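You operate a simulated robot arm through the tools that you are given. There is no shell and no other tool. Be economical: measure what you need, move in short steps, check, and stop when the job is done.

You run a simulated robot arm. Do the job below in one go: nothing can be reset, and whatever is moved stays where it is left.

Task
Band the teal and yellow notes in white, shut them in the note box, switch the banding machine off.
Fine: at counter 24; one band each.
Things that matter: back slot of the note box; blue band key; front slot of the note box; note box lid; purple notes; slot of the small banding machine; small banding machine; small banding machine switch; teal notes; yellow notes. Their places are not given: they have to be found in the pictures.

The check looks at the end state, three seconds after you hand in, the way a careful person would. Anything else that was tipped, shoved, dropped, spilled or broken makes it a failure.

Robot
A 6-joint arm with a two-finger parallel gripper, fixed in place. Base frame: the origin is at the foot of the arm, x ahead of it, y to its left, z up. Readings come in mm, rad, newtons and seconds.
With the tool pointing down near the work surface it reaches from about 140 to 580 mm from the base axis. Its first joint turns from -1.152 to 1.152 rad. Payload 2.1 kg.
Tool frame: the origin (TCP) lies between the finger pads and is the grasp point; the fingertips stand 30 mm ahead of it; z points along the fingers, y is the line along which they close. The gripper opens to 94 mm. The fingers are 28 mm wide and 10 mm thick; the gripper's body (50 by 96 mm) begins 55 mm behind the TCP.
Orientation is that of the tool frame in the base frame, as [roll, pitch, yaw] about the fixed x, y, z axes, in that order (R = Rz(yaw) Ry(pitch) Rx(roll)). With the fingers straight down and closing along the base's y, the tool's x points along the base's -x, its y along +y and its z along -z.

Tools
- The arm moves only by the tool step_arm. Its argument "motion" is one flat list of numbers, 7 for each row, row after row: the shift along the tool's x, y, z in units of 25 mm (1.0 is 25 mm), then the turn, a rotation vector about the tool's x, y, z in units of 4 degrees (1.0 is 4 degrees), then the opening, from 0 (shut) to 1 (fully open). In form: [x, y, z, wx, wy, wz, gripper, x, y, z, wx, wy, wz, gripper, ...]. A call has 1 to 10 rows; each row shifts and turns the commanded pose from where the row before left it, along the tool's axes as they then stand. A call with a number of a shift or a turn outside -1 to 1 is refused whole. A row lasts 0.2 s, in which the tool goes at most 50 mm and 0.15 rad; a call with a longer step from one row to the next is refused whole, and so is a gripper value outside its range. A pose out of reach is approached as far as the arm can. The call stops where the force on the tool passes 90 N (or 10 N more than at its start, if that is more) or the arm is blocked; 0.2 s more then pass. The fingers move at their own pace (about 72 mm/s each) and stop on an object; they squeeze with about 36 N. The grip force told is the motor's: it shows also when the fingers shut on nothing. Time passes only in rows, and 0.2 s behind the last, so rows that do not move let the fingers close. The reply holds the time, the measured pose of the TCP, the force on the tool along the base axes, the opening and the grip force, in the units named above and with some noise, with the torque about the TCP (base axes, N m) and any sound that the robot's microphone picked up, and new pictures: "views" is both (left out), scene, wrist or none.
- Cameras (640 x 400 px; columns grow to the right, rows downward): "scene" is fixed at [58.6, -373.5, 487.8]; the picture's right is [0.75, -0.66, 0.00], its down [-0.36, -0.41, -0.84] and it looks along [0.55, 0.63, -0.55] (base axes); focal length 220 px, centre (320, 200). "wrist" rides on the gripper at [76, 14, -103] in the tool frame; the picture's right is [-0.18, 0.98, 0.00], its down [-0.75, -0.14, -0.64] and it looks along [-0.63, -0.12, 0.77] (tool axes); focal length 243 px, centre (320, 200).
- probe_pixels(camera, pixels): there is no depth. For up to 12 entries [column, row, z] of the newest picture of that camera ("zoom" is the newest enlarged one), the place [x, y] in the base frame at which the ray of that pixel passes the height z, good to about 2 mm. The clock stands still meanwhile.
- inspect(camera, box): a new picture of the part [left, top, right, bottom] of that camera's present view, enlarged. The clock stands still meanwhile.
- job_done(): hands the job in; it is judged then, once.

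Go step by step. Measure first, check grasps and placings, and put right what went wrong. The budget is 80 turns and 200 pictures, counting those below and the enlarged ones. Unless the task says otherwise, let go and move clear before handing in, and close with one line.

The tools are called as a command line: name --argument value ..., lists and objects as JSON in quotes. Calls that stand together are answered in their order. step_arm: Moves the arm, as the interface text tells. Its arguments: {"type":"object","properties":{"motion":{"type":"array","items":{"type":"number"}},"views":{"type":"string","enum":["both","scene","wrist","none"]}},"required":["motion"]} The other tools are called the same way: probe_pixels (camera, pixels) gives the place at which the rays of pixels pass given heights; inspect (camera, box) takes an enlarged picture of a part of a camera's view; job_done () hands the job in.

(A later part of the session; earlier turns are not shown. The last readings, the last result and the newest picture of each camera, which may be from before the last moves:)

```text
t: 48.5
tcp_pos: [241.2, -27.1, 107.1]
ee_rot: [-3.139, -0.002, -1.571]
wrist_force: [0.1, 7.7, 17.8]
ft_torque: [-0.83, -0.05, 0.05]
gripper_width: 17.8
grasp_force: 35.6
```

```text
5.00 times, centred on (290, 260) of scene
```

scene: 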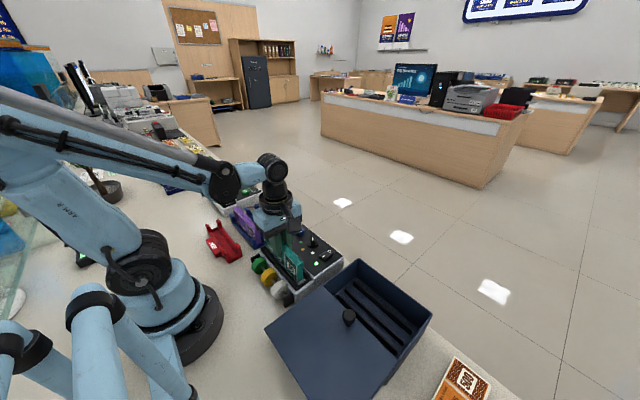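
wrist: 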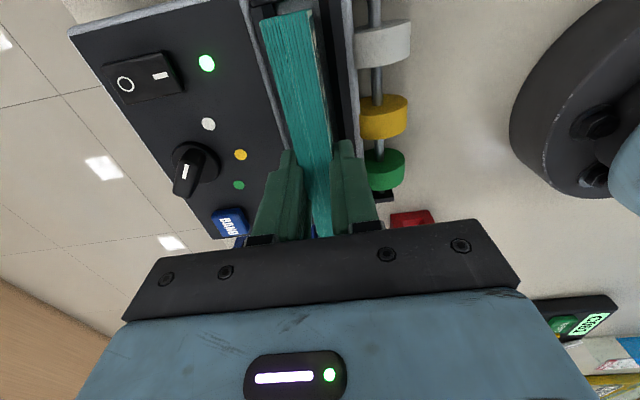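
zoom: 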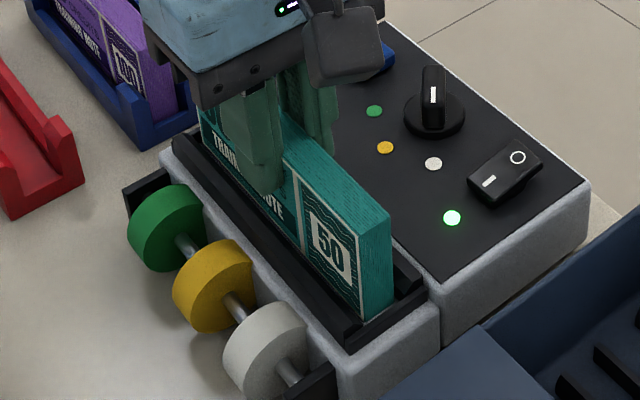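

It went lower (107). The −y end now touches first, so the stack is slightly pitched; pressing 2 mm more and then releasing lets it settle.

step_arm --motion '[0, 0, 0.06, 0, 0, 0, 0.08, 0, 0, 0, 0, 0, 0, 0.14, 0, 0, 0, 0, 0, 0, 0.22, 0, 0, 0, 0, 0, 0, 0.3, 0, 0, 0, 0, 0, 0, 0.3]' --views "both"

inspect --camera "scene" --box '[250, 220, 330, 300]'

inspect --camera "wrist" --box '[200, 0, 420, 240]'

```text
t: 49.8
tcp_pos: [240.4, -25.9, 106.1]
ee_rot: [3.14, -0.001, -1.571]
wrist_force: [-0.8, -0.3, -0.2]
ft_torque: [0.03, -0.02, 0.01]
gripper_width: 28.0
grasp_force: 0.0
```

scene: 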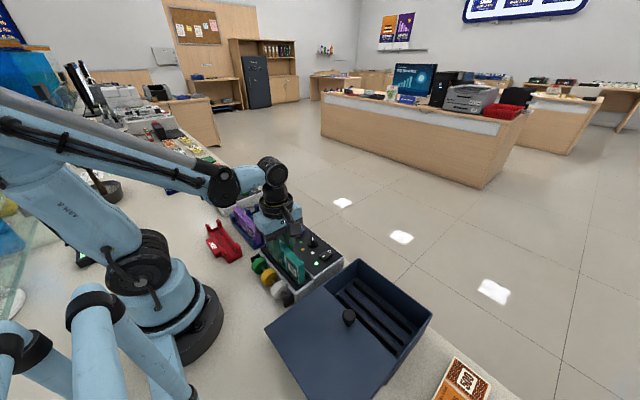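
wrist: 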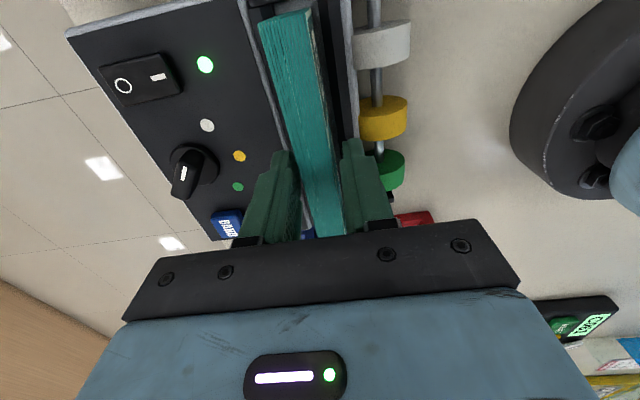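

```text
5.00 times, centred on (290, 260) of scene
```

zoom: 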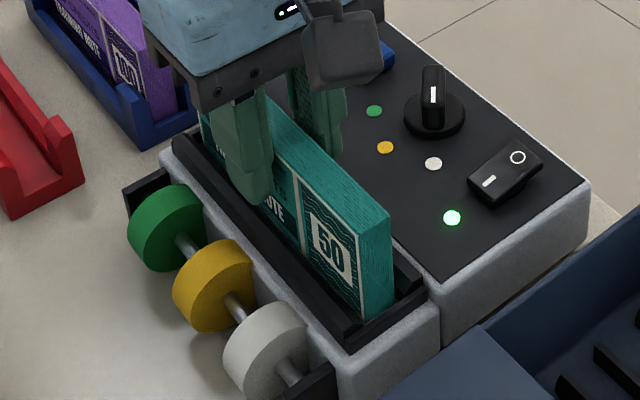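

```text
1.67 times, centred on (310, 120) of wrist
```

zoom: 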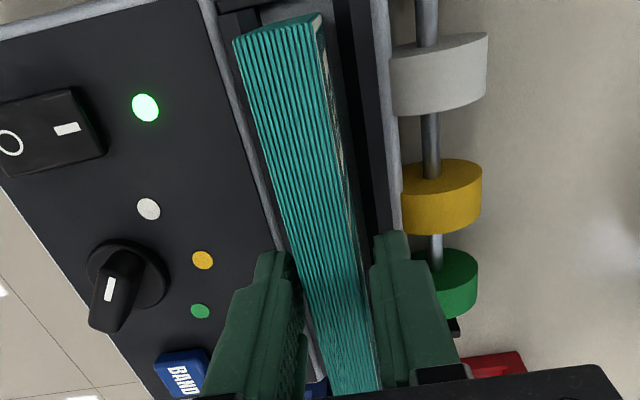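

The stack stands squarely in the slot. Rising clear, closing the fingers, and moving above the BAND key.

step_arm --motion '[0, 0, -1, 0, 0, 0, 0.3, 0, 0, -1, 0, 0, 0, 0.3, 0, 0, -1, 0, 0, 0, 0.3, 0, 0, -0.5, 0, 0, 0, 0.2, -0.6, -0.95, 0, 0, 0, 0, 0.1, -0.6, -0.95, 0, 0, 0, 0, 0, -0.6, -0.95, 0, 0, 0, 0, 0, -0.6, -0.95, 0, 0, 0, 0, 0, 0, 0, 1, 0, 0, 0, 0]' --views "both"

inspect --camera "wrist" --box '[220, 40, 460, 220]'

```text
t: 51.8
tcp_pos: [337.4, 34.7, 168.1]
ee_rot: [3.141, -0.002, -1.571]
wrist_force: [0.0, -0.6, -0.2]
ft_torque: [0.0, -0.03, -0.01]
gripper_width: 0.1
grasp_force: 33.2
```

scene: 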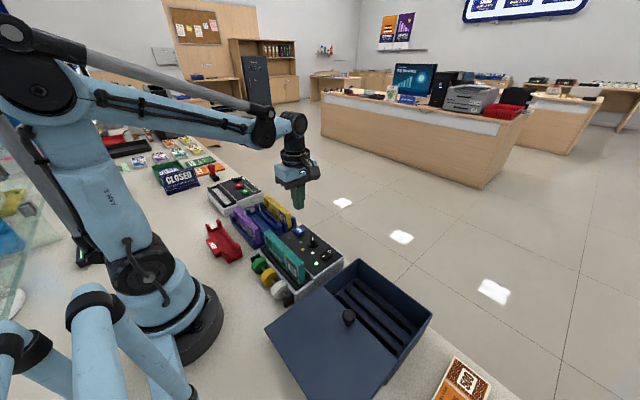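
wrist: 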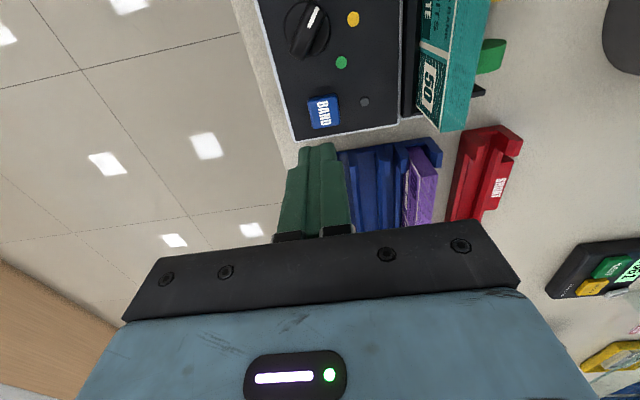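

```text
2.22 times, centred on (340, 130) of wrist
```

zoom: 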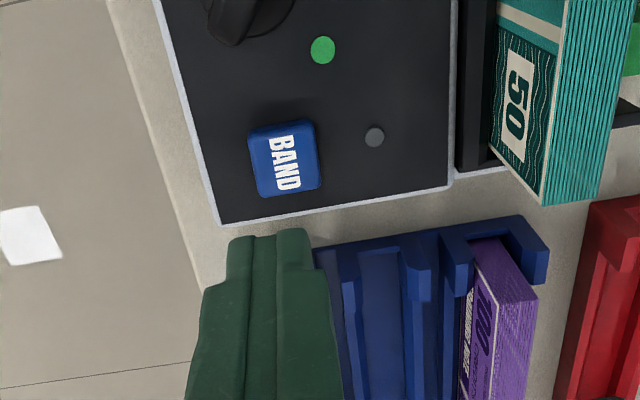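

Locating the key from here.

probe_pixels --camera "wrist" --pixels '[[324.4, 111, 58], [311, 121, 58], [338, 104, 58]]'

inspect --camera "scene" --box '[250, 210, 350, 300]'

```text
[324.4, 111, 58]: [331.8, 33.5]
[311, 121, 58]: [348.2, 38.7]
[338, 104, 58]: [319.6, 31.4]
```

```text
4.44 times, centred on (300, 255) of scene
```

zoom: 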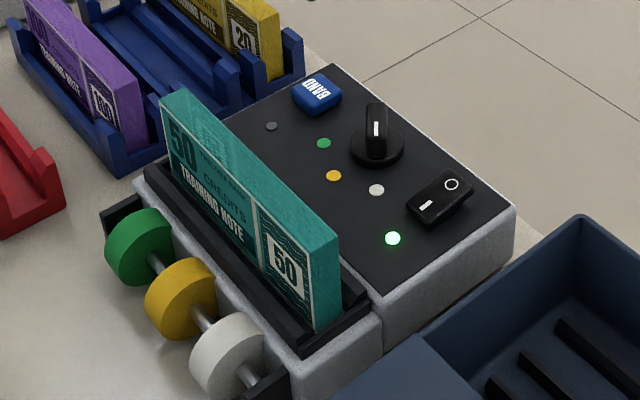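

Stack is seated, key at (333,33.5). Descending to just above it, then pressing in small steps — once.

step_arm --motion '[0.05, 0.16, 1, 0, 0, 0, 0, 0, 0, 1, 0, 0, 0, 0, 0, 0, 0.8, 0, 0, 0, 0, 0, 0, 0.08, 0, 0, 0, 0, 0, 0, 0.06, 0, 0, 0, 0, 0, 0, 0.06, 0, 0, 0, 0, 0, 0, 0.06, 0, 0, 0, 0]' --views "none"

inspect --camera "scene" --box '[250, 210, 350, 300]'

```text
t: 53.4
tcp_pos: [331.7, 33.2, 90.6]
ee_rot: [-3.141, -0.001, -1.57]
wrist_force: [1.2, -0.1, 0.7]
ft_torque: [0.0, -0.01, -0.02]
gripper_width: 0.0
grasp_force: 33.5
```

```text
4.44 times, centred on (300, 255) of scene
```

zoom: 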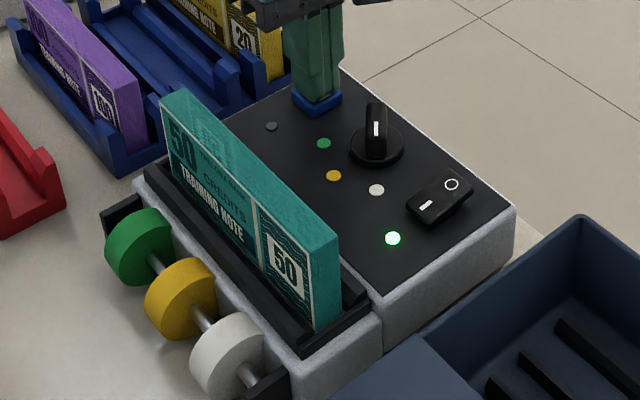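

Just above the key, no contact yet. Pressing slowly 1.5 mm at a time.

step_arm --motion '[0, 0, 0.06, 0, 0, 0, 0, 0, 0, 0.06, 0, 0, 0, 0]' --views "none"

inspect --camera "scene" --box '[250, 210, 350, 300]'

```text
t: 54.0
tcp_pos: [331.3, 32.6, 88.9]
ee_rot: [3.141, -0.002, -1.57]
wrist_force: [1.2, 1.4, 1.1]
ft_torque: [0.04, 0.0, -0.03]
gripper_width: 0.0
grasp_force: 32.8
heard: click
```

```text
4.44 times, centred on (300, 255) of scene
```

zoom: 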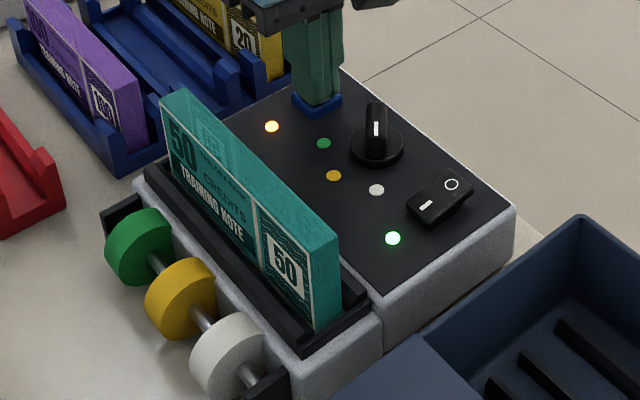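

A click and the amber lamp lit: the machine is working. Raising off the key and waiting.

step_arm --motion '[0, 0, -0.5, 0, 0, 0, 0, 0, 0, -1, 0, 0, 0, 0, 0, 0, -1, 0, 0, 0, 0, 0, 0, -1, 0, 0, 0, 0, 0, 0, 0, 0, 0, 0, 0, 0, 0, 0, 0, 0, 0, 0, 0, 0, 0, 0, 0, 0, 0, 0, 0, 0, 0, 0, 0, 0, 0, 0, 0, 0, 0, 0, 0, 0]' --views "none"

inspect --camera "scene" --box '[250, 210, 350, 300]'

```text
refused: motion must hold 7 numbers for each row
```

```text
4.44 times, centred on (300, 255) of scene
```

zoom: 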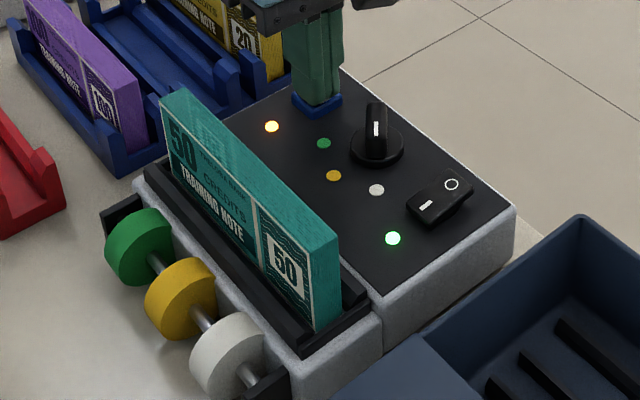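

The row count was off, so nothing moved; same lift with correct rows.

step_arm --motion '[0, 0, -0.5, 0, 0, 0, 0, 0, 0, -1, 0, 0, 0, 0, 0, 0, -1, 0, 0, 0, 0, 0, 0, -1, 0, 0, 0, 0, 0, 0, 0, 0, 0, 0, 0, 0, 0, 0, 0, 0, 0, 0, 0, 0, 0, 0, 0, 0, 0, 0, 0, 0, 0, 0, 0, 0]' --views "none"

inspect --camera "scene" --box '[250, 210, 350, 300]'

```text
t: 55.8
tcp_pos: [333.2, 32.3, 175.7]
ee_rot: [-3.141, -0.002, -1.571]
wrist_force: [-0.2, -0.5, -0.7]
ft_torque: [-0.01, -0.03, 0.0]
gripper_width: 0.1
grasp_force: 32.6
```

```text
4.44 times, centred on (300, 255) of scene
```

zoom: 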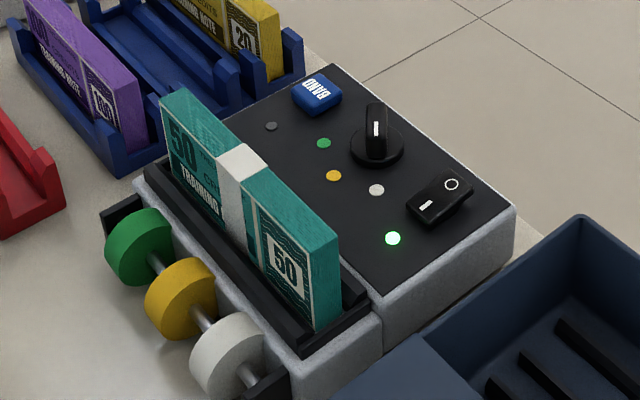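

A white band is on the teal notes and the busy lamp is off. Moving back over them with the fingers open.

step_arm --motion '[0.58, 0.93, 0, 0, 0, 0, 0.15, 0.58, 0.93, 0, 0, 0, 0, 0.3, 0.58, 0.93, 0, 0, 0, 0, 0.34, 0.58, 0.93, 0, 0, 0, 0, 0.34, 0, 0, 1, 0, 0, 0, 0.34, 0, 0, 1, 0, 0, 0, 0.34, 0, 0, 0.5, 0, 0, 0, 0.34, 0, 0, 0.3, 0, 0, 0, 0.34]' --views "wrist"

inspect --camera "wrist" --box '[220, 60, 420, 240]'

```text
t: 57.5
tcp_pos: [239.5, -26.0, 106.0]
ee_rot: [-3.141, -0.001, -1.57]
wrist_force: [-0.2, -0.4, -0.3]
ft_torque: [0.01, 0.0, 0.0]
gripper_width: 32.0
grasp_force: 0.0
```

wrist: 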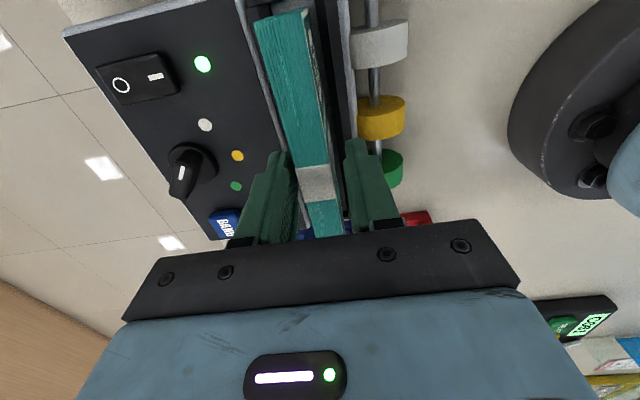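

```text
2.22 times, centred on (320, 150) of wrist
```

zoom: 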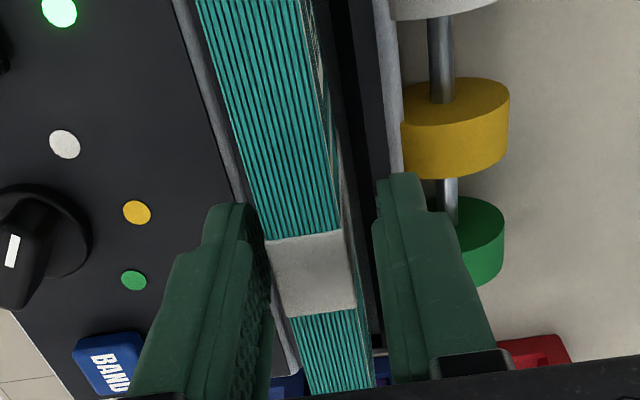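

Centred over the banded stack. Closing, then lifting.

step_arm --motion '[0, 0, 0, 0, 0, 0, 0.25, 0, 0, 0, 0, 0, 0, 0.15, 0, 0, 0, 0, 0, 0, 0.08, 0, 0, 0, 0, 0, 0, 0.08, 0, 0, 0, 0, 0, 0, 0.08, 0, 0, -0.4, 0, 0, 0, 0.08, 0, 0, -0.8, 0, 0, 0, 0.08, 0, 0, -1, 0, 0, 0, 0.08, 0, 0, -1, 0, 0, 0, 0.08]' --views "both"

inspect --camera "scene" --box '[230, 180, 350, 300]'

```text
t: 59.5
tcp_pos: [240.0, -25.5, 186.0]
ee_rot: [-3.142, -0.003, -1.57]
wrist_force: [-0.5, -0.4, -2.2]
ft_torque: [0.0, 0.0, 0.02]
gripper_width: 17.4
grasp_force: 35.9
```

scene: 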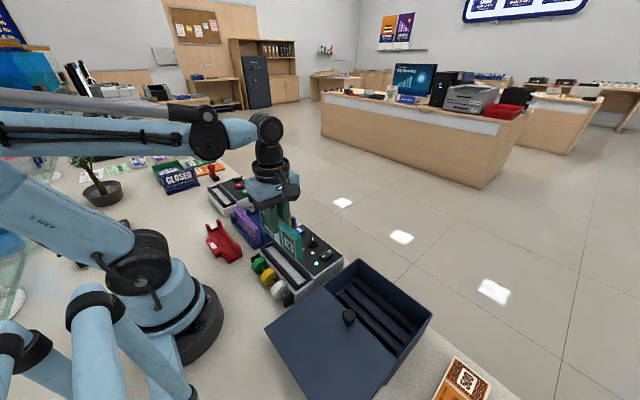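
wrist: 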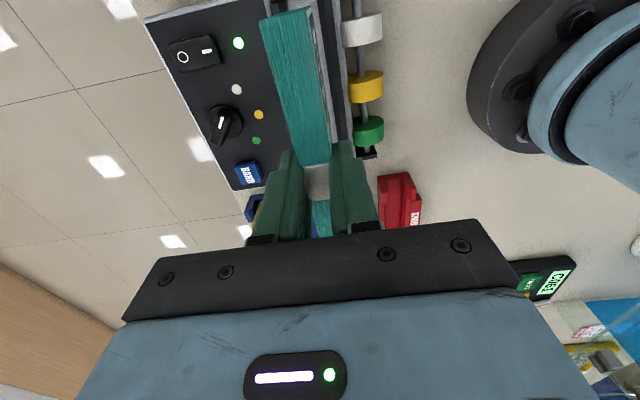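

```text
3.33 times, centred on (290, 240) of scene
```

zoom: 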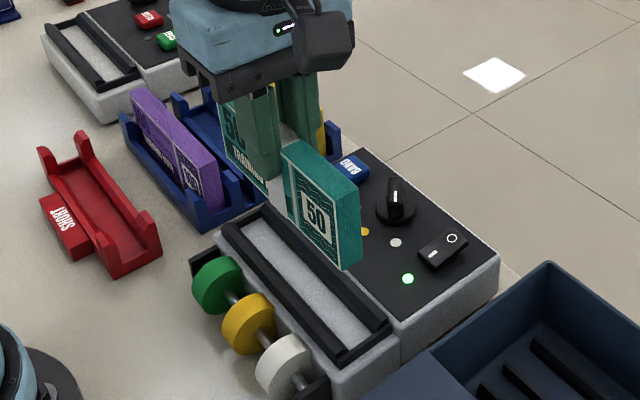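

Held well. Carrying to above slot A of the box (334,−245).

step_arm --motion '[0.8, -0.94, 0, 0, 0, 0, 0.08, 0.8, -0.94, 0, 0, 0, 0, 0.08, 0.9, -0.94, 0, 0, 0, 0, 0.08, 0.9, -0.94, 0, 0, 0, 0, 0.08, 1, 0, 0, 0, 0, 0, 0.08, 1, 0, 0, 0, 0, 0, 0.08, 1, 0, 0, 0, 0, 0, 0.08, 1, 0, 0, 0, 0, 0, 0.08, 0.9, 0, 0, 0, 0, 0, 0.08, 0.48, 0, 0, 0, 0, 0, 0.08]' --views "both"

inspect --camera "wrist" --box '[200, 0, 440, 200]'

inspect --camera "scene" --box '[310, 190, 470, 350]'

```text
t: 61.8
tcp_pos: [333.2, -245.3, 186.0]
ee_rot: [3.141, -0.001, -1.57]
wrist_force: [-0.3, 0.3, -1.5]
ft_torque: [-0.01, 0.02, -0.01]
gripper_width: 17.1
grasp_force: 36.0
```

scene: 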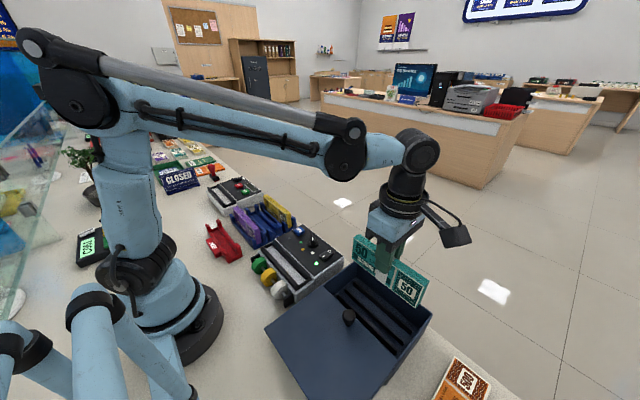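
wrist: 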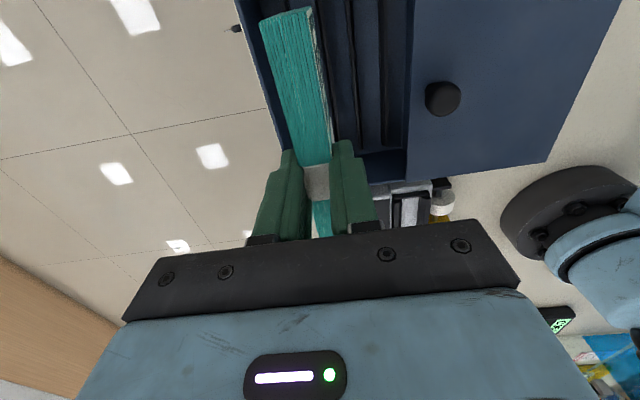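

```text
2.00 times, centred on (320, 100) of wrist
```

zoom: 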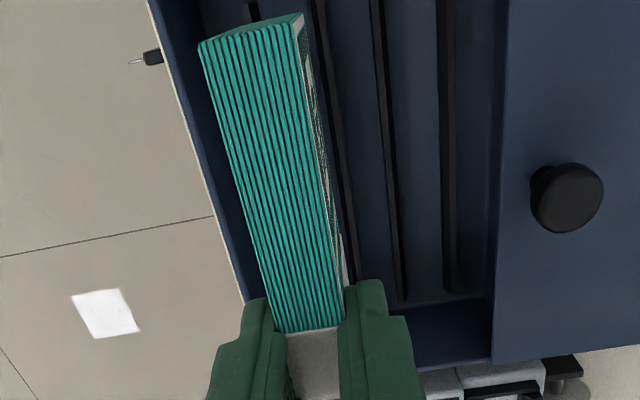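

```text
2.50 times, centred on (390, 270) of scene
```

zoom: 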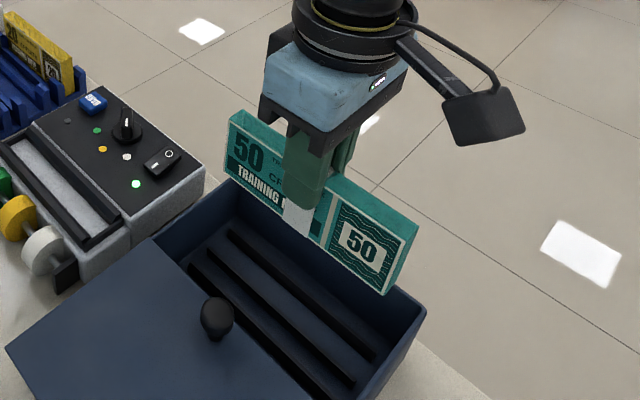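

Aligned over slot A. Lowering to TCP≈108 (note bottom ≈43, inside the walls) and checking.

step_arm --motion '[0, 0, 0.8, 0, 0, 0, 0.08, 0, 0, 0.8, 0, 0, 0, 0.08, 0, 0, 0.8, 0, 0, 0, 0.08, 0, 0, 0.7, 0, 0, 0, 0.08]' --views "both"

inspect --camera "wrist" --box '[200, 0, 440, 200]'

inspect --camera "scene" --box '[310, 230, 450, 350]'

```text
t: 62.8
tcp_pos: [332.6, -245.4, 107.8]
ee_rot: [3.141, -0.003, -1.57]
wrist_force: [-0.3, 0.0, -1.4]
ft_torque: [-0.01, -0.01, 0.0]
gripper_width: 17.1
grasp_force: 36.0
```

scene: 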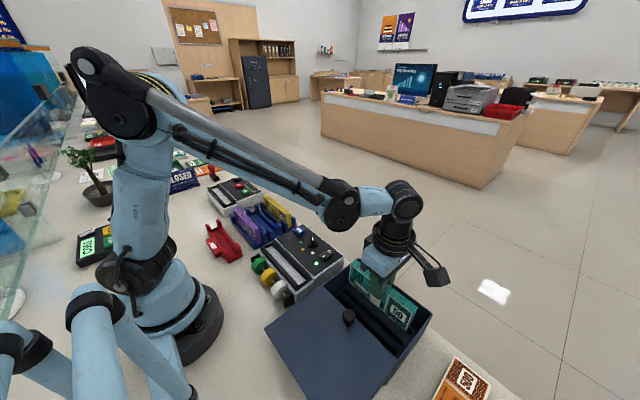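
wrist: 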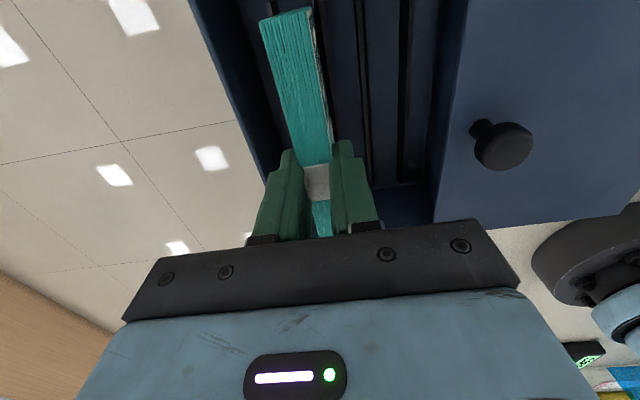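

```text
2.00 times, centred on (320, 100) of wrist
```

zoom: 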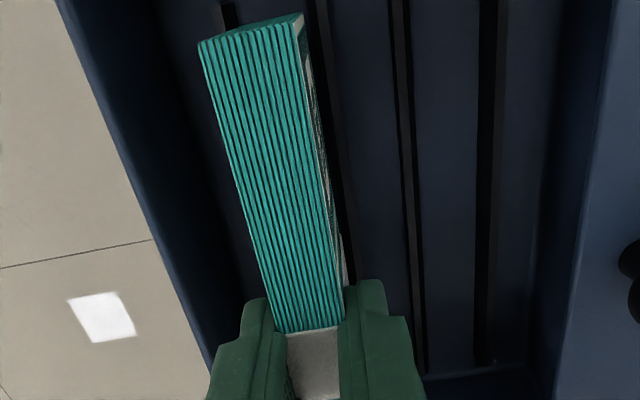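

```text
3.33 times, centred on (380, 290) of scene
```

zoom: 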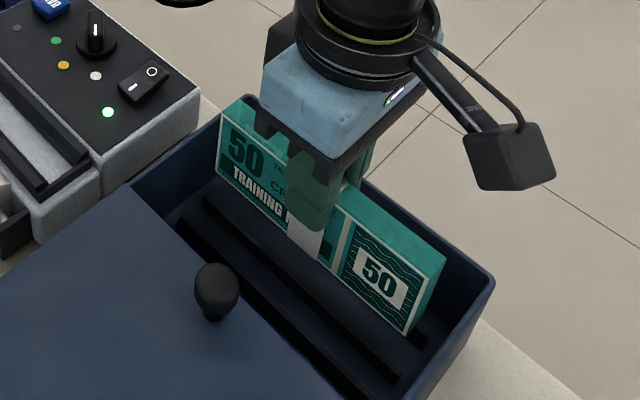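

Note sits between ridges 1 and 2. Lowering on, slowly near the floor.

step_arm --motion '[0, 0, 0.5, 0, 0, 0, 0.08, 0, 0, 0.4, 0, 0, 0, 0.08, 0, 0, 0.15, 0, 0, 0, 0.08, 0, 0, 0.1, 0, 0, 0, 0.08, 0, 0, 0.1, 0, 0, 0, 0.08]' --views "none"

step_arm --motion '[0, 0, 0.08, 0, 0, 0, 0.08, 0, 0, 0.08, 0, 0, 0, 0.08]' --views "none"

inspect --camera "scene" --box '[310, 230, 450, 350]'

```text
t: 64.0
tcp_pos: [333.2, -245.0, 78.2]
ee_rot: [-3.141, 0.0, -1.571]
wrist_force: [-0.3, 0.0, -1.9]
ft_torque: [-0.02, -0.02, 0.01]
gripper_width: 17.4
grasp_force: 35.6
```

```text
t: 64.5
tcp_pos: [334.0, -245.2, 73.3]
ee_rot: [3.141, -0.002, -1.571]
wrist_force: [-0.2, -0.4, -1.5]
ft_torque: [-0.05, -0.01, -0.02]
gripper_width: 16.9
grasp_force: 35.8
```

```text
3.33 times, centred on (380, 290) of scene
```

zoom: 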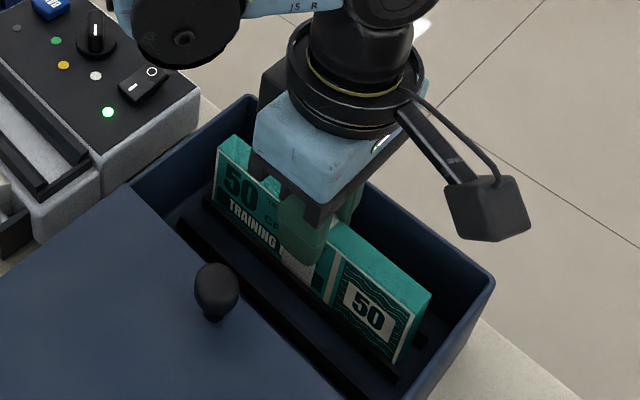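

No contact yet at 73; going on down in 1.5–2 mm steps.

step_arm --motion '[0, 0, 0.08, 0, 0, 0, 0.08, 0, 0, 0.06, 0, 0, 0, 0.08]' --views "none"

step_arm --motion '[0, 0, 0.06, 0, 0, 0, 0.08, 0, 0, 0, 0, 0, 0, 0.08]' --views "none"

```text
t: 65.2
tcp_pos: [333.0, -244.6, 70.3]
ee_rot: [3.14, -0.001, -1.571]
wrist_force: [-1.3, -1.0, 19.2]
ft_torque: [0.29, 0.06, 0.0]
gripper_width: 17.1
grasp_force: 35.9
```

```text
t: 65.8
tcp_pos: [333.4, -245.5, 70.3]
ee_rot: [3.141, -0.002, -1.57]
wrist_force: [-6.8, 2.0, 76.2]
ft_torque: [0.0, 0.33, 0.01]
gripper_width: 17.2
grasp_force: 35.9
```

On the box floor (force 76 N up at z=70.3). Releasing gently and rising.

step_arm --motion '[0, 0, -0.06, 0, 0, 0, 0.08, 0, 0, 0, 0, 0, 0, 0.15, 0, 0, 0, 0, 0, 0, 0.22, 0, 0, 0, 0, 0, 0, 0.3, 0, 0, -0.5, 0, 0, 0, 0.3, 0, 0, -1, 0, 0, 0, 0.3, 0, 0, -1, 0, 0, 0, 0.3, 0, 0, -1, 0, 0, 0, 0.3, 0, 0, -1, 0, 0, 0, 0.3]' --views "both"

inspect --camera "scene" --box '[310, 230, 450, 350]'

inspect --camera "wrist" --box '[220, 0, 420, 200]'

```text
t: 67.8
tcp_pos: [332.9, -245.0, 184.3]
ee_rot: [-3.141, -0.002, -1.573]
wrist_force: [-0.7, -0.4, 0.3]
ft_torque: [-0.02, -0.02, 0.0]
gripper_width: 28.0
grasp_force: 0.1
```

scene: 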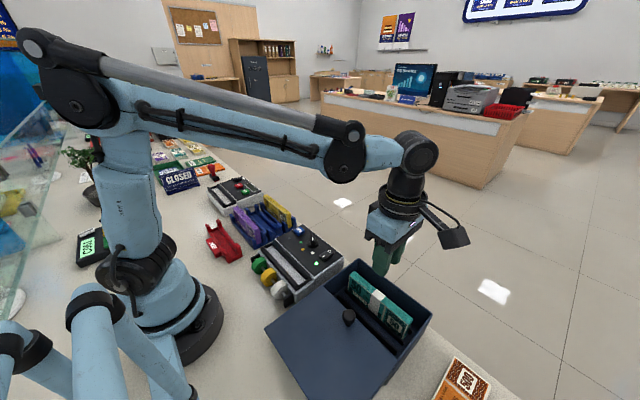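
wrist: 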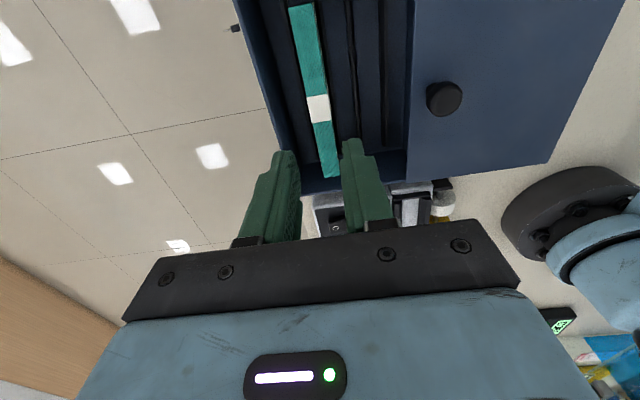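

```text
3.33 times, centred on (380, 290) of scene
```

zoom: 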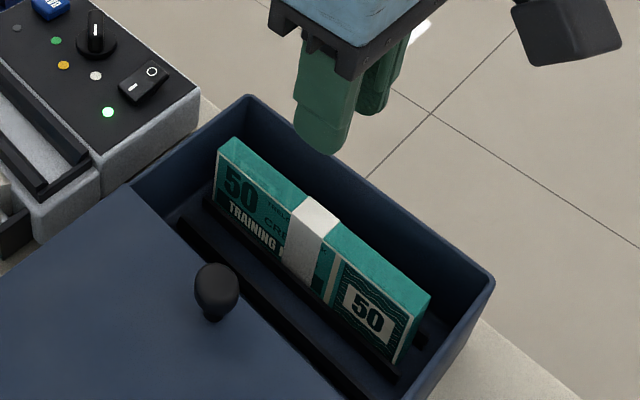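

```text
2.00 times, centred on (320, 100) of wrist
```

zoom: 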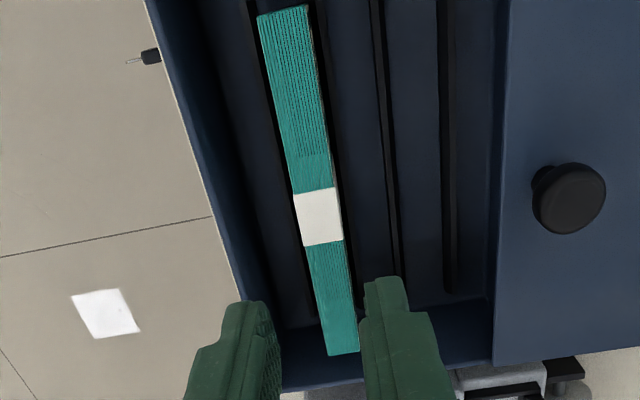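

Teal stands in slot A. Now going to the yellow notes at (351,188).

step_arm --motion '[-1, 0, 0, 0, 0, 0, 0.36, -1, 0, 0, 0, 0, 0, 0.36, -1, 0, 0, 0, 0, 0, 0.36, -1, 0, 0, 0, 0, 0, 0.36, -1, 0, 0, 0, 0, 0, 0.36, -1, 0, 0, 0, 0, 0, 0.36, -1, 0, 0, 0, 0, 0, 0.36, -1, 0, 0, 0, 0, 0, 0.36, -1, 0, 0, 0, 0, 0, 0.36, -1, 0, 0, 0, 0, 0, 0.36]' --views "none"

step_arm --motion '[-1, -0.3, 0, 0, 0, 0, 0.36, -1, -0.4, 0, 0, 0, 0, 0.36, -1, 0, 0, 0, 0, 0, 0.36, -1, 0, 0, 0, 0, 0, 0.36, -1, 0, 0, 0, 0, 0, 0.36, -1, 0, 0, 0, 0, 0, 0.36, -1, 0, 0, 0, 0, 0, 0.36, -0.33, 0, 0, 0, 0, 0, 0.36, 0, 0, 1, 0, 0, 0, 0.36, 0, 0, 1, 0, 0, 0, 0.36]' --views "wrist"

inspect --camera "wrist" --box '[220, 0, 420, 240]'

```text
t: 70.0
tcp_pos: [332.8, 5.2, 181.9]
ee_rot: [-3.141, -0.001, -1.571]
wrist_force: [0.3, 0.9, 0.0]
ft_torque: [-0.01, -0.01, -0.02]
gripper_width: 33.8
grasp_force: 0.1
```

```text
t: 72.2
tcp_pos: [349.8, 189.1, 131.9]
ee_rot: [3.141, -0.001, -1.571]
wrist_force: [-0.1, 0.1, -0.1]
ft_torque: [0.0, -0.02, 0.01]
gripper_width: 34.0
grasp_force: 0.0
```

wrist: 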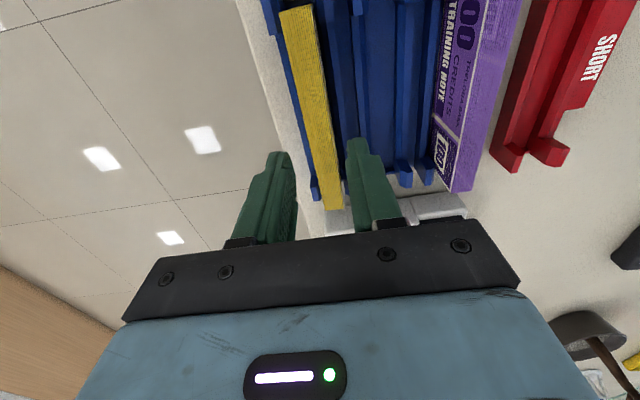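

```text
1.67 times, centred on (320, 120) of wrist
```

zoom: 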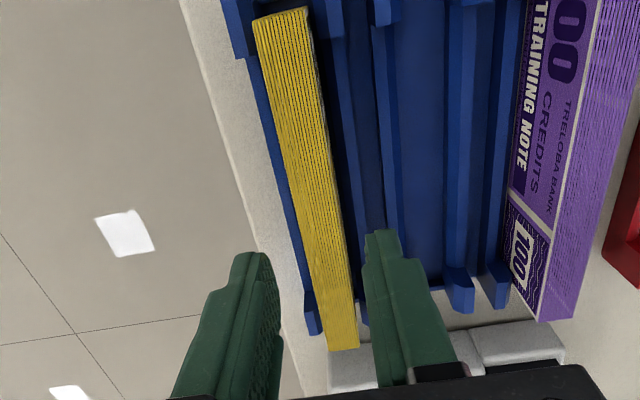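

Straddling yellow. Descending to z≈71 and checking centring.

step_arm --motion '[0, 0.06, 1, 0, 0, 0, 0.36, 0, 0, 0.8, 0, 0, 0, 0.36, 0, 0, 0.4, 0, 0, 0, 0.36, 0, 0, 0.2, 0, 0, 0, 0.36, 0, 0, 0, 0, 0, 0, 0.36]' --views "wrist"

inspect --camera "wrist" --box '[220, 60, 420, 240]'

```text
t: 73.3
tcp_pos: [349.7, 188.3, 71.4]
ee_rot: [3.14, -0.003, -1.571]
wrist_force: [-0.7, 1.0, -0.6]
ft_torque: [0.0, -0.02, 0.0]
gripper_width: 33.6
grasp_force: 0.0
```

wrist: 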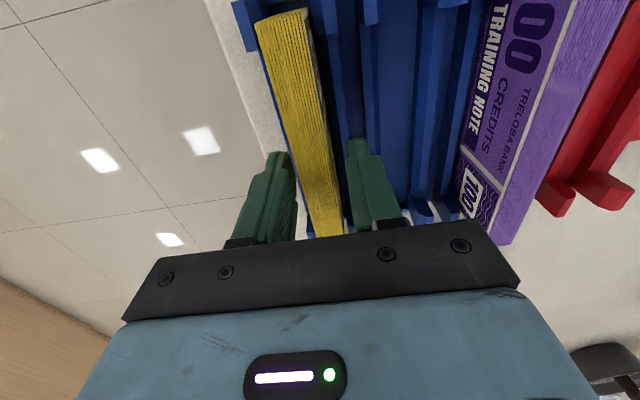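

```text
2.22 times, centred on (320, 150) of wrist
```

zoom: 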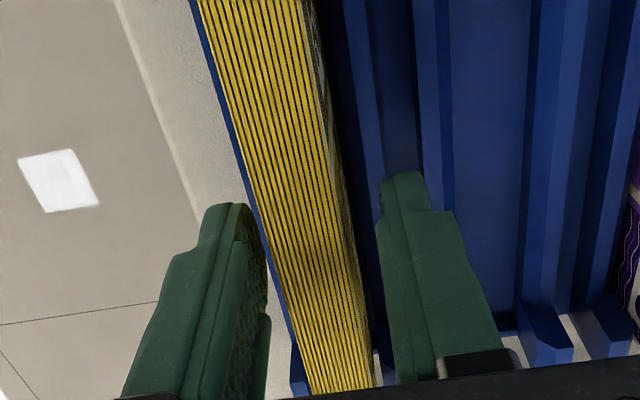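

Centred. Closing and lifting.

step_arm --motion '[0, 0, 0, 0, 0, 0, 0.25, 0, 0, 0, 0, 0, 0, 0.15, 0, 0, 0, 0, 0, 0, 0.08, 0, 0, 0, 0, 0, 0, 0.08, 0, 0, 0, 0, 0, 0, 0.08, 0, 0, -0.4, 0, 0, 0, 0.08, 0, 0, -1, 0, 0, 0, 0.08, 0, 0, -1, 0, 0, 0, 0.08, 0, 0, -1, 0, 0, 0, 0.08]' --views "both"

inspect --camera "scene" --box '[200, 130, 340, 260]'

```text
t: 75.3
tcp_pos: [347.8, 188.8, 157.6]
ee_rot: [-3.14, -0.002, -1.571]
wrist_force: [-0.1, -1.1, -0.9]
ft_torque: [-0.01, -0.02, -0.01]
gripper_width: 17.5
grasp_force: 35.8
```

scene: 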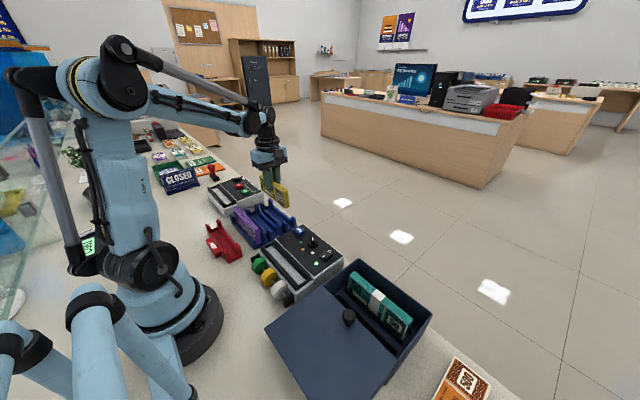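
wrist: 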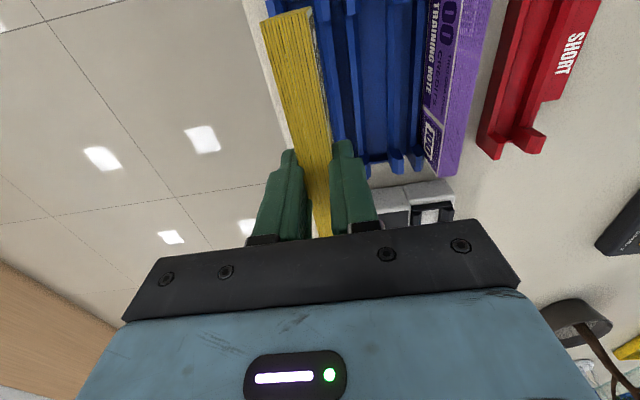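

```text
3.08 times, centred on (270, 195) of scene
```

zoom: 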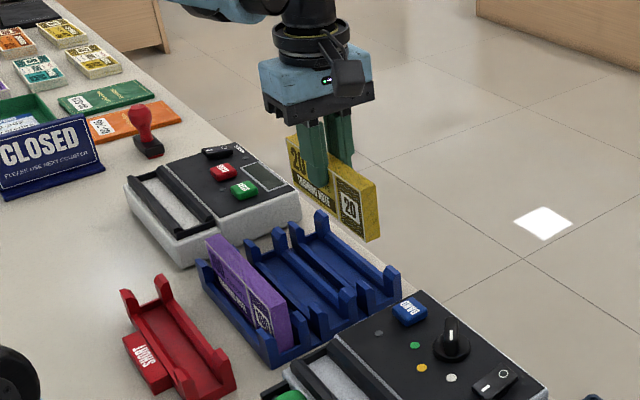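

Yellow held. Carrying to above the slot at (240.5,−26).

step_arm --motion '[1, 0.48, 0, 0, 0, 0, 0.08, 1, 0.48, 0, 0, 0, 0, 0.08, 1, 0.48, 0, 0, 0, 0, 0.08, 1, 0.48, 0, 0, 0, 0, 0.08, 1, 0.48, 0, 0, 0, 0, 0.08, 1, 0.48, 0, 0, 0, 0, 0.08, 1, 0.48, 0, 0, 0, 0, 0.08, 1, 0.48, 0, 0, 0, 0, 0.08, 0.6, 0.45, 0, 0, 0, 0, 0.08, 0, 0, 0.6, 0, 0, 0, 0.08]' --views "none"

step_arm --motion '[0, 0, 0.5, 0, 0, 0, 0.08, 0, 0, 0.3, 0, 0, 0, 0.08, 0, 0, 0, 0, 0, 0, 0.08]' --views "wrist"

inspect --camera "scene" --box '[250, 210, 330, 300]'

```text
t: 77.5
tcp_pos: [243.3, -28.1, 141.9]
ee_rot: [-3.141, -0.002, -1.571]
wrist_force: [0.2, -1.6, -0.6]
ft_torque: [0.01, 0.01, 0.01]
gripper_width: 17.1
grasp_force: 36.3
```

```text
t: 78.3
tcp_pos: [242.7, -27.2, 121.9]
ee_rot: [3.139, -0.003, -1.57]
wrist_force: [0.1, 0.3, -1.6]
ft_torque: [-0.04, -0.01, -0.02]
gripper_width: 17.0
grasp_force: 35.9
```

wrist: 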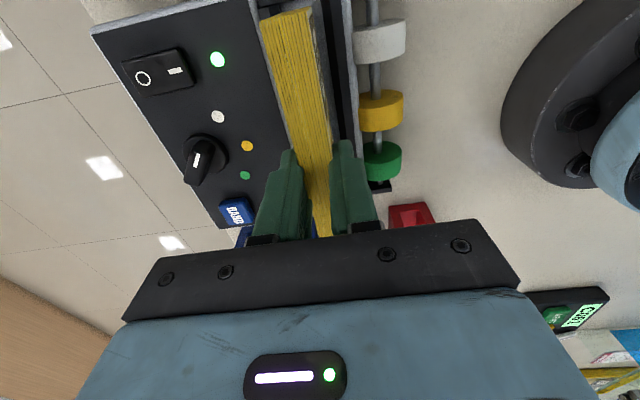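

```text
4.44 times, centred on (290, 255) of scene
```

zoom: 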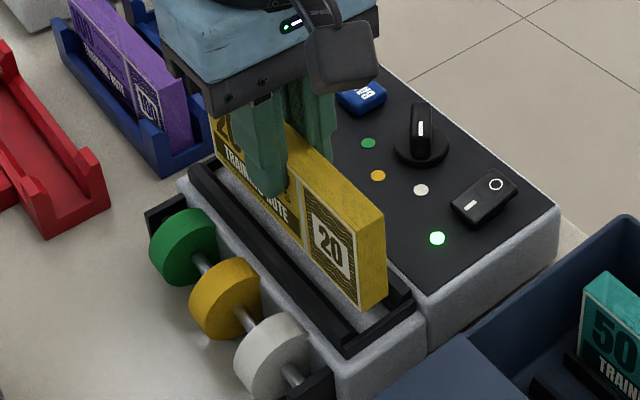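

Shifting −2 mm in x and lowering slowly to ~107.

step_arm --motion '[0, 0.08, 0.1, 0, 0, 0, 0.08, 0, 0, 0.15, 0, 0, 0, 0.08, 0, 0, 0.1, 0, 0, 0, 0.08, 0, 0, 0.08, 0, 0, 0, 0.08, 0, 0, 0.06, 0, 0, 0, 0.08]' --views "none"

step_arm --motion '[0, 0, 0.06, 0, 0, 0, 0.08, 0, 0, 0.04, 0, 0, 0, 0.08]' --views "none"

inspect --camera "scene" --box '[250, 210, 330, 300]'

```text
t: 79.5
tcp_pos: [239.7, -26.7, 109.9]
ee_rot: [3.141, -0.002, -1.571]
wrist_force: [0.2, -0.2, -0.2]
ft_torque: [-0.06, 0.01, -0.03]
gripper_width: 17.1
grasp_force: 35.3
```

```text
t: 80.2
tcp_pos: [240.0, -27.1, 107.6]
ee_rot: [-3.142, -0.001, -1.57]
wrist_force: [0.2, 0.4, -0.7]
ft_torque: [0.0, 0.02, 0.0]
gripper_width: 16.9
grasp_force: 35.8
```

```text
4.44 times, centred on (290, 255) of scene
```

zoom: 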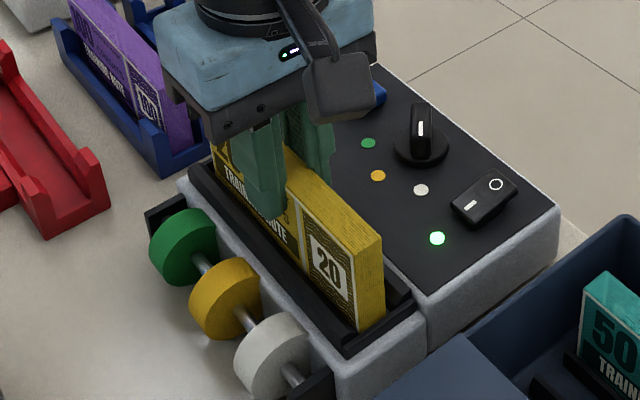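

No contact yet; a little further in 1–1.5 mm steps.

step_arm --motion '[0, 0, 0.05, 0, 0, 0, 0.08, 0, 0, 0.04, 0, 0, 0, 0.08]' --views "none"

step_arm --motion '[0, 0, 0.04, 0, 0, 0, 0.08, 0, 0, 0, 0, 0, 0, 0.08]' --views "none"

```text
t: 80.8
tcp_pos: [239.0, -27.2, 106.7]
ee_rot: [3.141, 0.0, -1.57]
wrist_force: [-9.1, 4.2, 65.3]
ft_torque: [0.0, 0.45, 0.02]
gripper_width: 17.3
grasp_force: 36.5
```

```text
t: 81.2
tcp_pos: [240.8, -26.7, 106.5]
ee_rot: [3.138, 0.001, -1.571]
wrist_force: [-2.6, 1.9, 19.2]
ft_torque: [-0.03, 0.04, -0.03]
gripper_width: 17.5
grasp_force: 36.0
stopped in row 1: the force on the tool passed its limit at 93 N (the readings are from after the stop); the commanded pose is now the measured one
```

On the slot floor (106.5, same as teal). Releasing, rising, closing and moving over the BAND key.

step_arm --motion '[0, 0, 0, 0, 0, 0, 0.15, 0, 0, 0, 0, 0, 0, 0.22, 0, 0, 0, 0, 0, 0, 0.3, 0, 0, -0.5, 0, 0, 0, 0.3, 0, 0, -1, 0, 0, 0, 0.3, 0, 0, -1, 0, 0, 0, 0.3, 0, 0, -1, 0, 0, 0, 0.3]' --views "none"

step_arm --motion '[-0.6, -0.93, 0, 0.05, 0, 0, 0.2, -0.6, -0.93, 0, 0, 0, 0, 0, -0.6, -0.93, 0, 0, 0, 0, 0, -0.59, -0.9, 0, 0, 0, 0, 0, 0, 0, 1, 0, 0, 0, 0, 0, 0, 1, 0, 0, 0, 0, 0, 0, 0.6, 0, 0, 0, 0]' --views "scene"

inspect --camera "scene" --box '[250, 210, 350, 300]'

```text
t: 82.8
tcp_pos: [239.9, -27.5, 193.9]
ee_rot: [3.139, -0.001, -1.572]
wrist_force: [0.1, 1.1, 0.4]
ft_torque: [0.05, 0.0, -0.01]
gripper_width: 28.0
grasp_force: 0.0
```

```text
t: 84.3
tcp_pos: [333.8, 33.6, 127.2]
ee_rot: [3.14, 0.0, -1.572]
wrist_force: [0.0, 0.0, -0.6]
ft_torque: [0.02, -0.02, 0.02]
gripper_width: 0.0
grasp_force: 33.2
```

scene: 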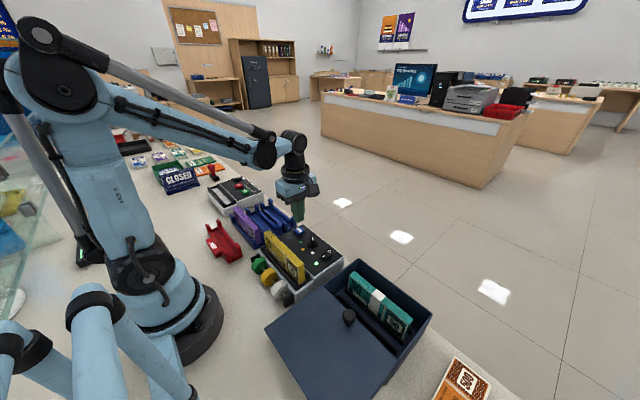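

```text
4.44 times, centred on (300, 255) of scene
```

zoom: 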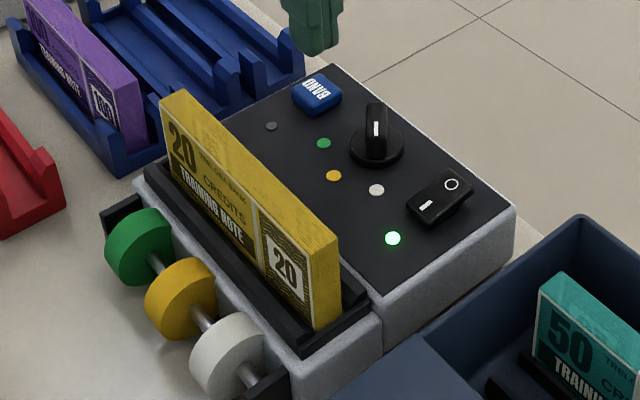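

Yellow is seated, dial still on white. Pressing once: down to ~91, then small steps until the click.

step_arm --motion '[0, 0, 0.7, 0, 0, 0, 0, 0, 0, 0.6, 0, 0, 0, 0, 0, 0, 0.1, 0, 0, 0, 0, 0, 0, 0.06, 0, 0, 0, 0, 0, 0, 0.06, 0, 0, 0, 0]' --views "none"

inspect --camera "scene" --box '[250, 210, 350, 300]'

```text
t: 85.5
tcp_pos: [332.5, 32.6, 90.3]
ee_rot: [3.141, 0.001, -1.571]
wrist_force: [-0.8, -0.4, 1.1]
ft_torque: [-0.02, 0.01, -0.03]
gripper_width: 0.0
grasp_force: 33.0
```

```text
4.44 times, centred on (300, 255) of scene
```

zoom: 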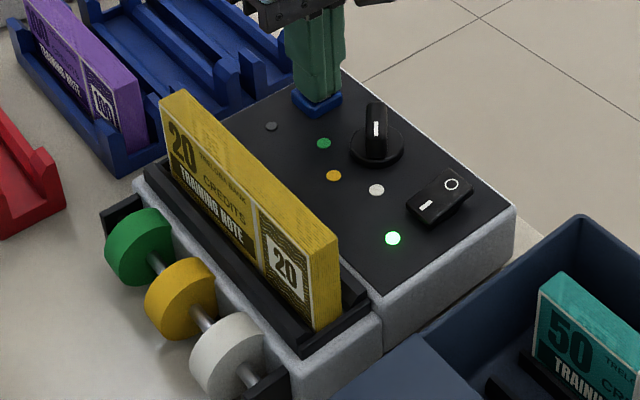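

step_arm --motion '[0, 0, 0.06, 0, 0, 0, 0, 0, 0, 0, 0, 0, 0, 0]' --views "none"

```text
t: 86.2
tcp_pos: [333.1, 32.3, 90.1]
ee_rot: [3.141, 0.0, -1.571]
wrist_force: [-0.2, -0.4, 2.2]
ft_torque: [-0.01, -0.03, -0.02]
gripper_width: 0.0
grasp_force: 33.1
heard: click
```

Click heard. Lifting and waiting for the cycle.

step_arm --motion '[0, 0, -0.5, 0, 0, 0, 0, 0, 0, -1, 0, 0, 0, 0, 0, 0, -1, 0, 0, 0, 0, 0, 0, -1, 0, 0, 0, 0, 0, 0, 0, 0, 0, 0, 0, 0, 0, 0, 0, 0, 0, 0, 0, 0, 0, 0, 0, 0, 0, 0, 0, 0, 0, 0, 0, 0]' --views "none"

inspect --camera "scene" --box '[250, 210, 350, 300]'

```text
t: 88.0
tcp_pos: [331.6, 32.5, 176.3]
ee_rot: [3.141, 0.0, -1.572]
wrist_force: [-0.1, 0.2, 0.2]
ft_torque: [-0.01, 0.03, -0.02]
gripper_width: 0.3
grasp_force: 33.1
```

```text
4.44 times, centred on (300, 255) of scene
```

zoom: 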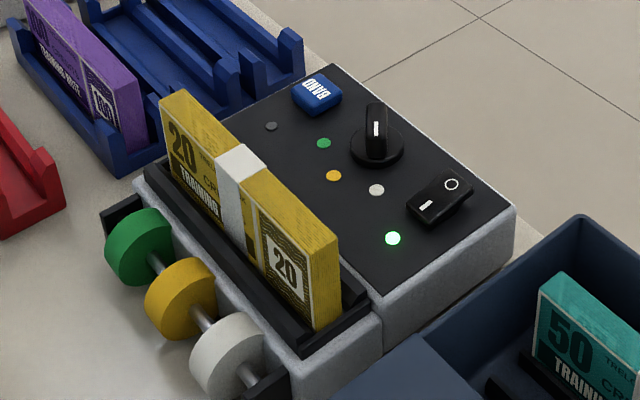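

Yellow is banded in white. I'll grip it 36 mm off-centre (TCP y≈10) so the gripper body clears the lid knob at slot B.

step_arm --motion '[0.22, 0.91, 0, 0, 0, 0, 0.15, 0.22, 0.91, 0, 0, 0, 0, 0.3, 0.22, 0.91, 0, 0, 0, 0, 0.34, 0.22, 0.91, 0, 0, 0, 0, 0.34, 0, 0, 1, 0, 0, 0, 0.34, 0, 0, 1, 0, 0, 0, 0.34, 0, 0, 0.5, 0, 0, 0, 0.34, 0, 0, 0.3, 0, 0, 0, 0.34]' --views "wrist"

inspect --camera "wrist" --box '[220, 60, 420, 240]'

```text
t: 89.8
tcp_pos: [241.7, 11.1, 106.2]
ee_rot: [-3.141, 0.001, -1.571]
wrist_force: [-0.2, -0.3, 0.3]
ft_torque: [-0.01, 0.02, 0.0]
gripper_width: 31.9
grasp_force: 0.0
```

wrist: 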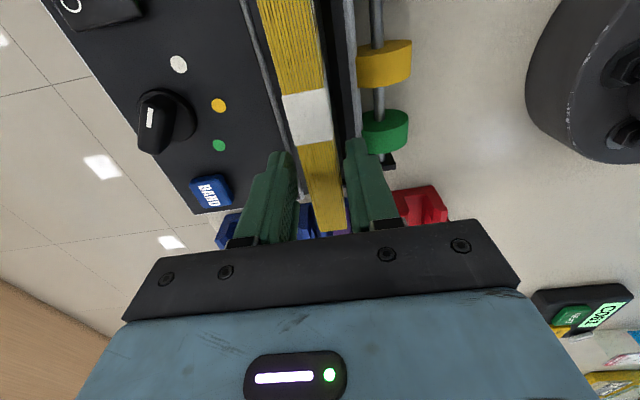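

```text
2.22 times, centred on (320, 150) of wrist
```

zoom: 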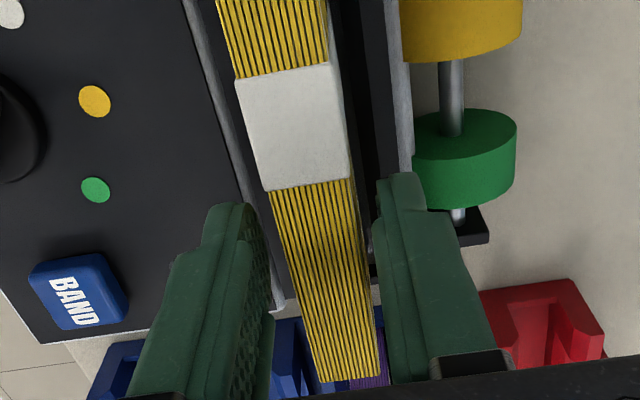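

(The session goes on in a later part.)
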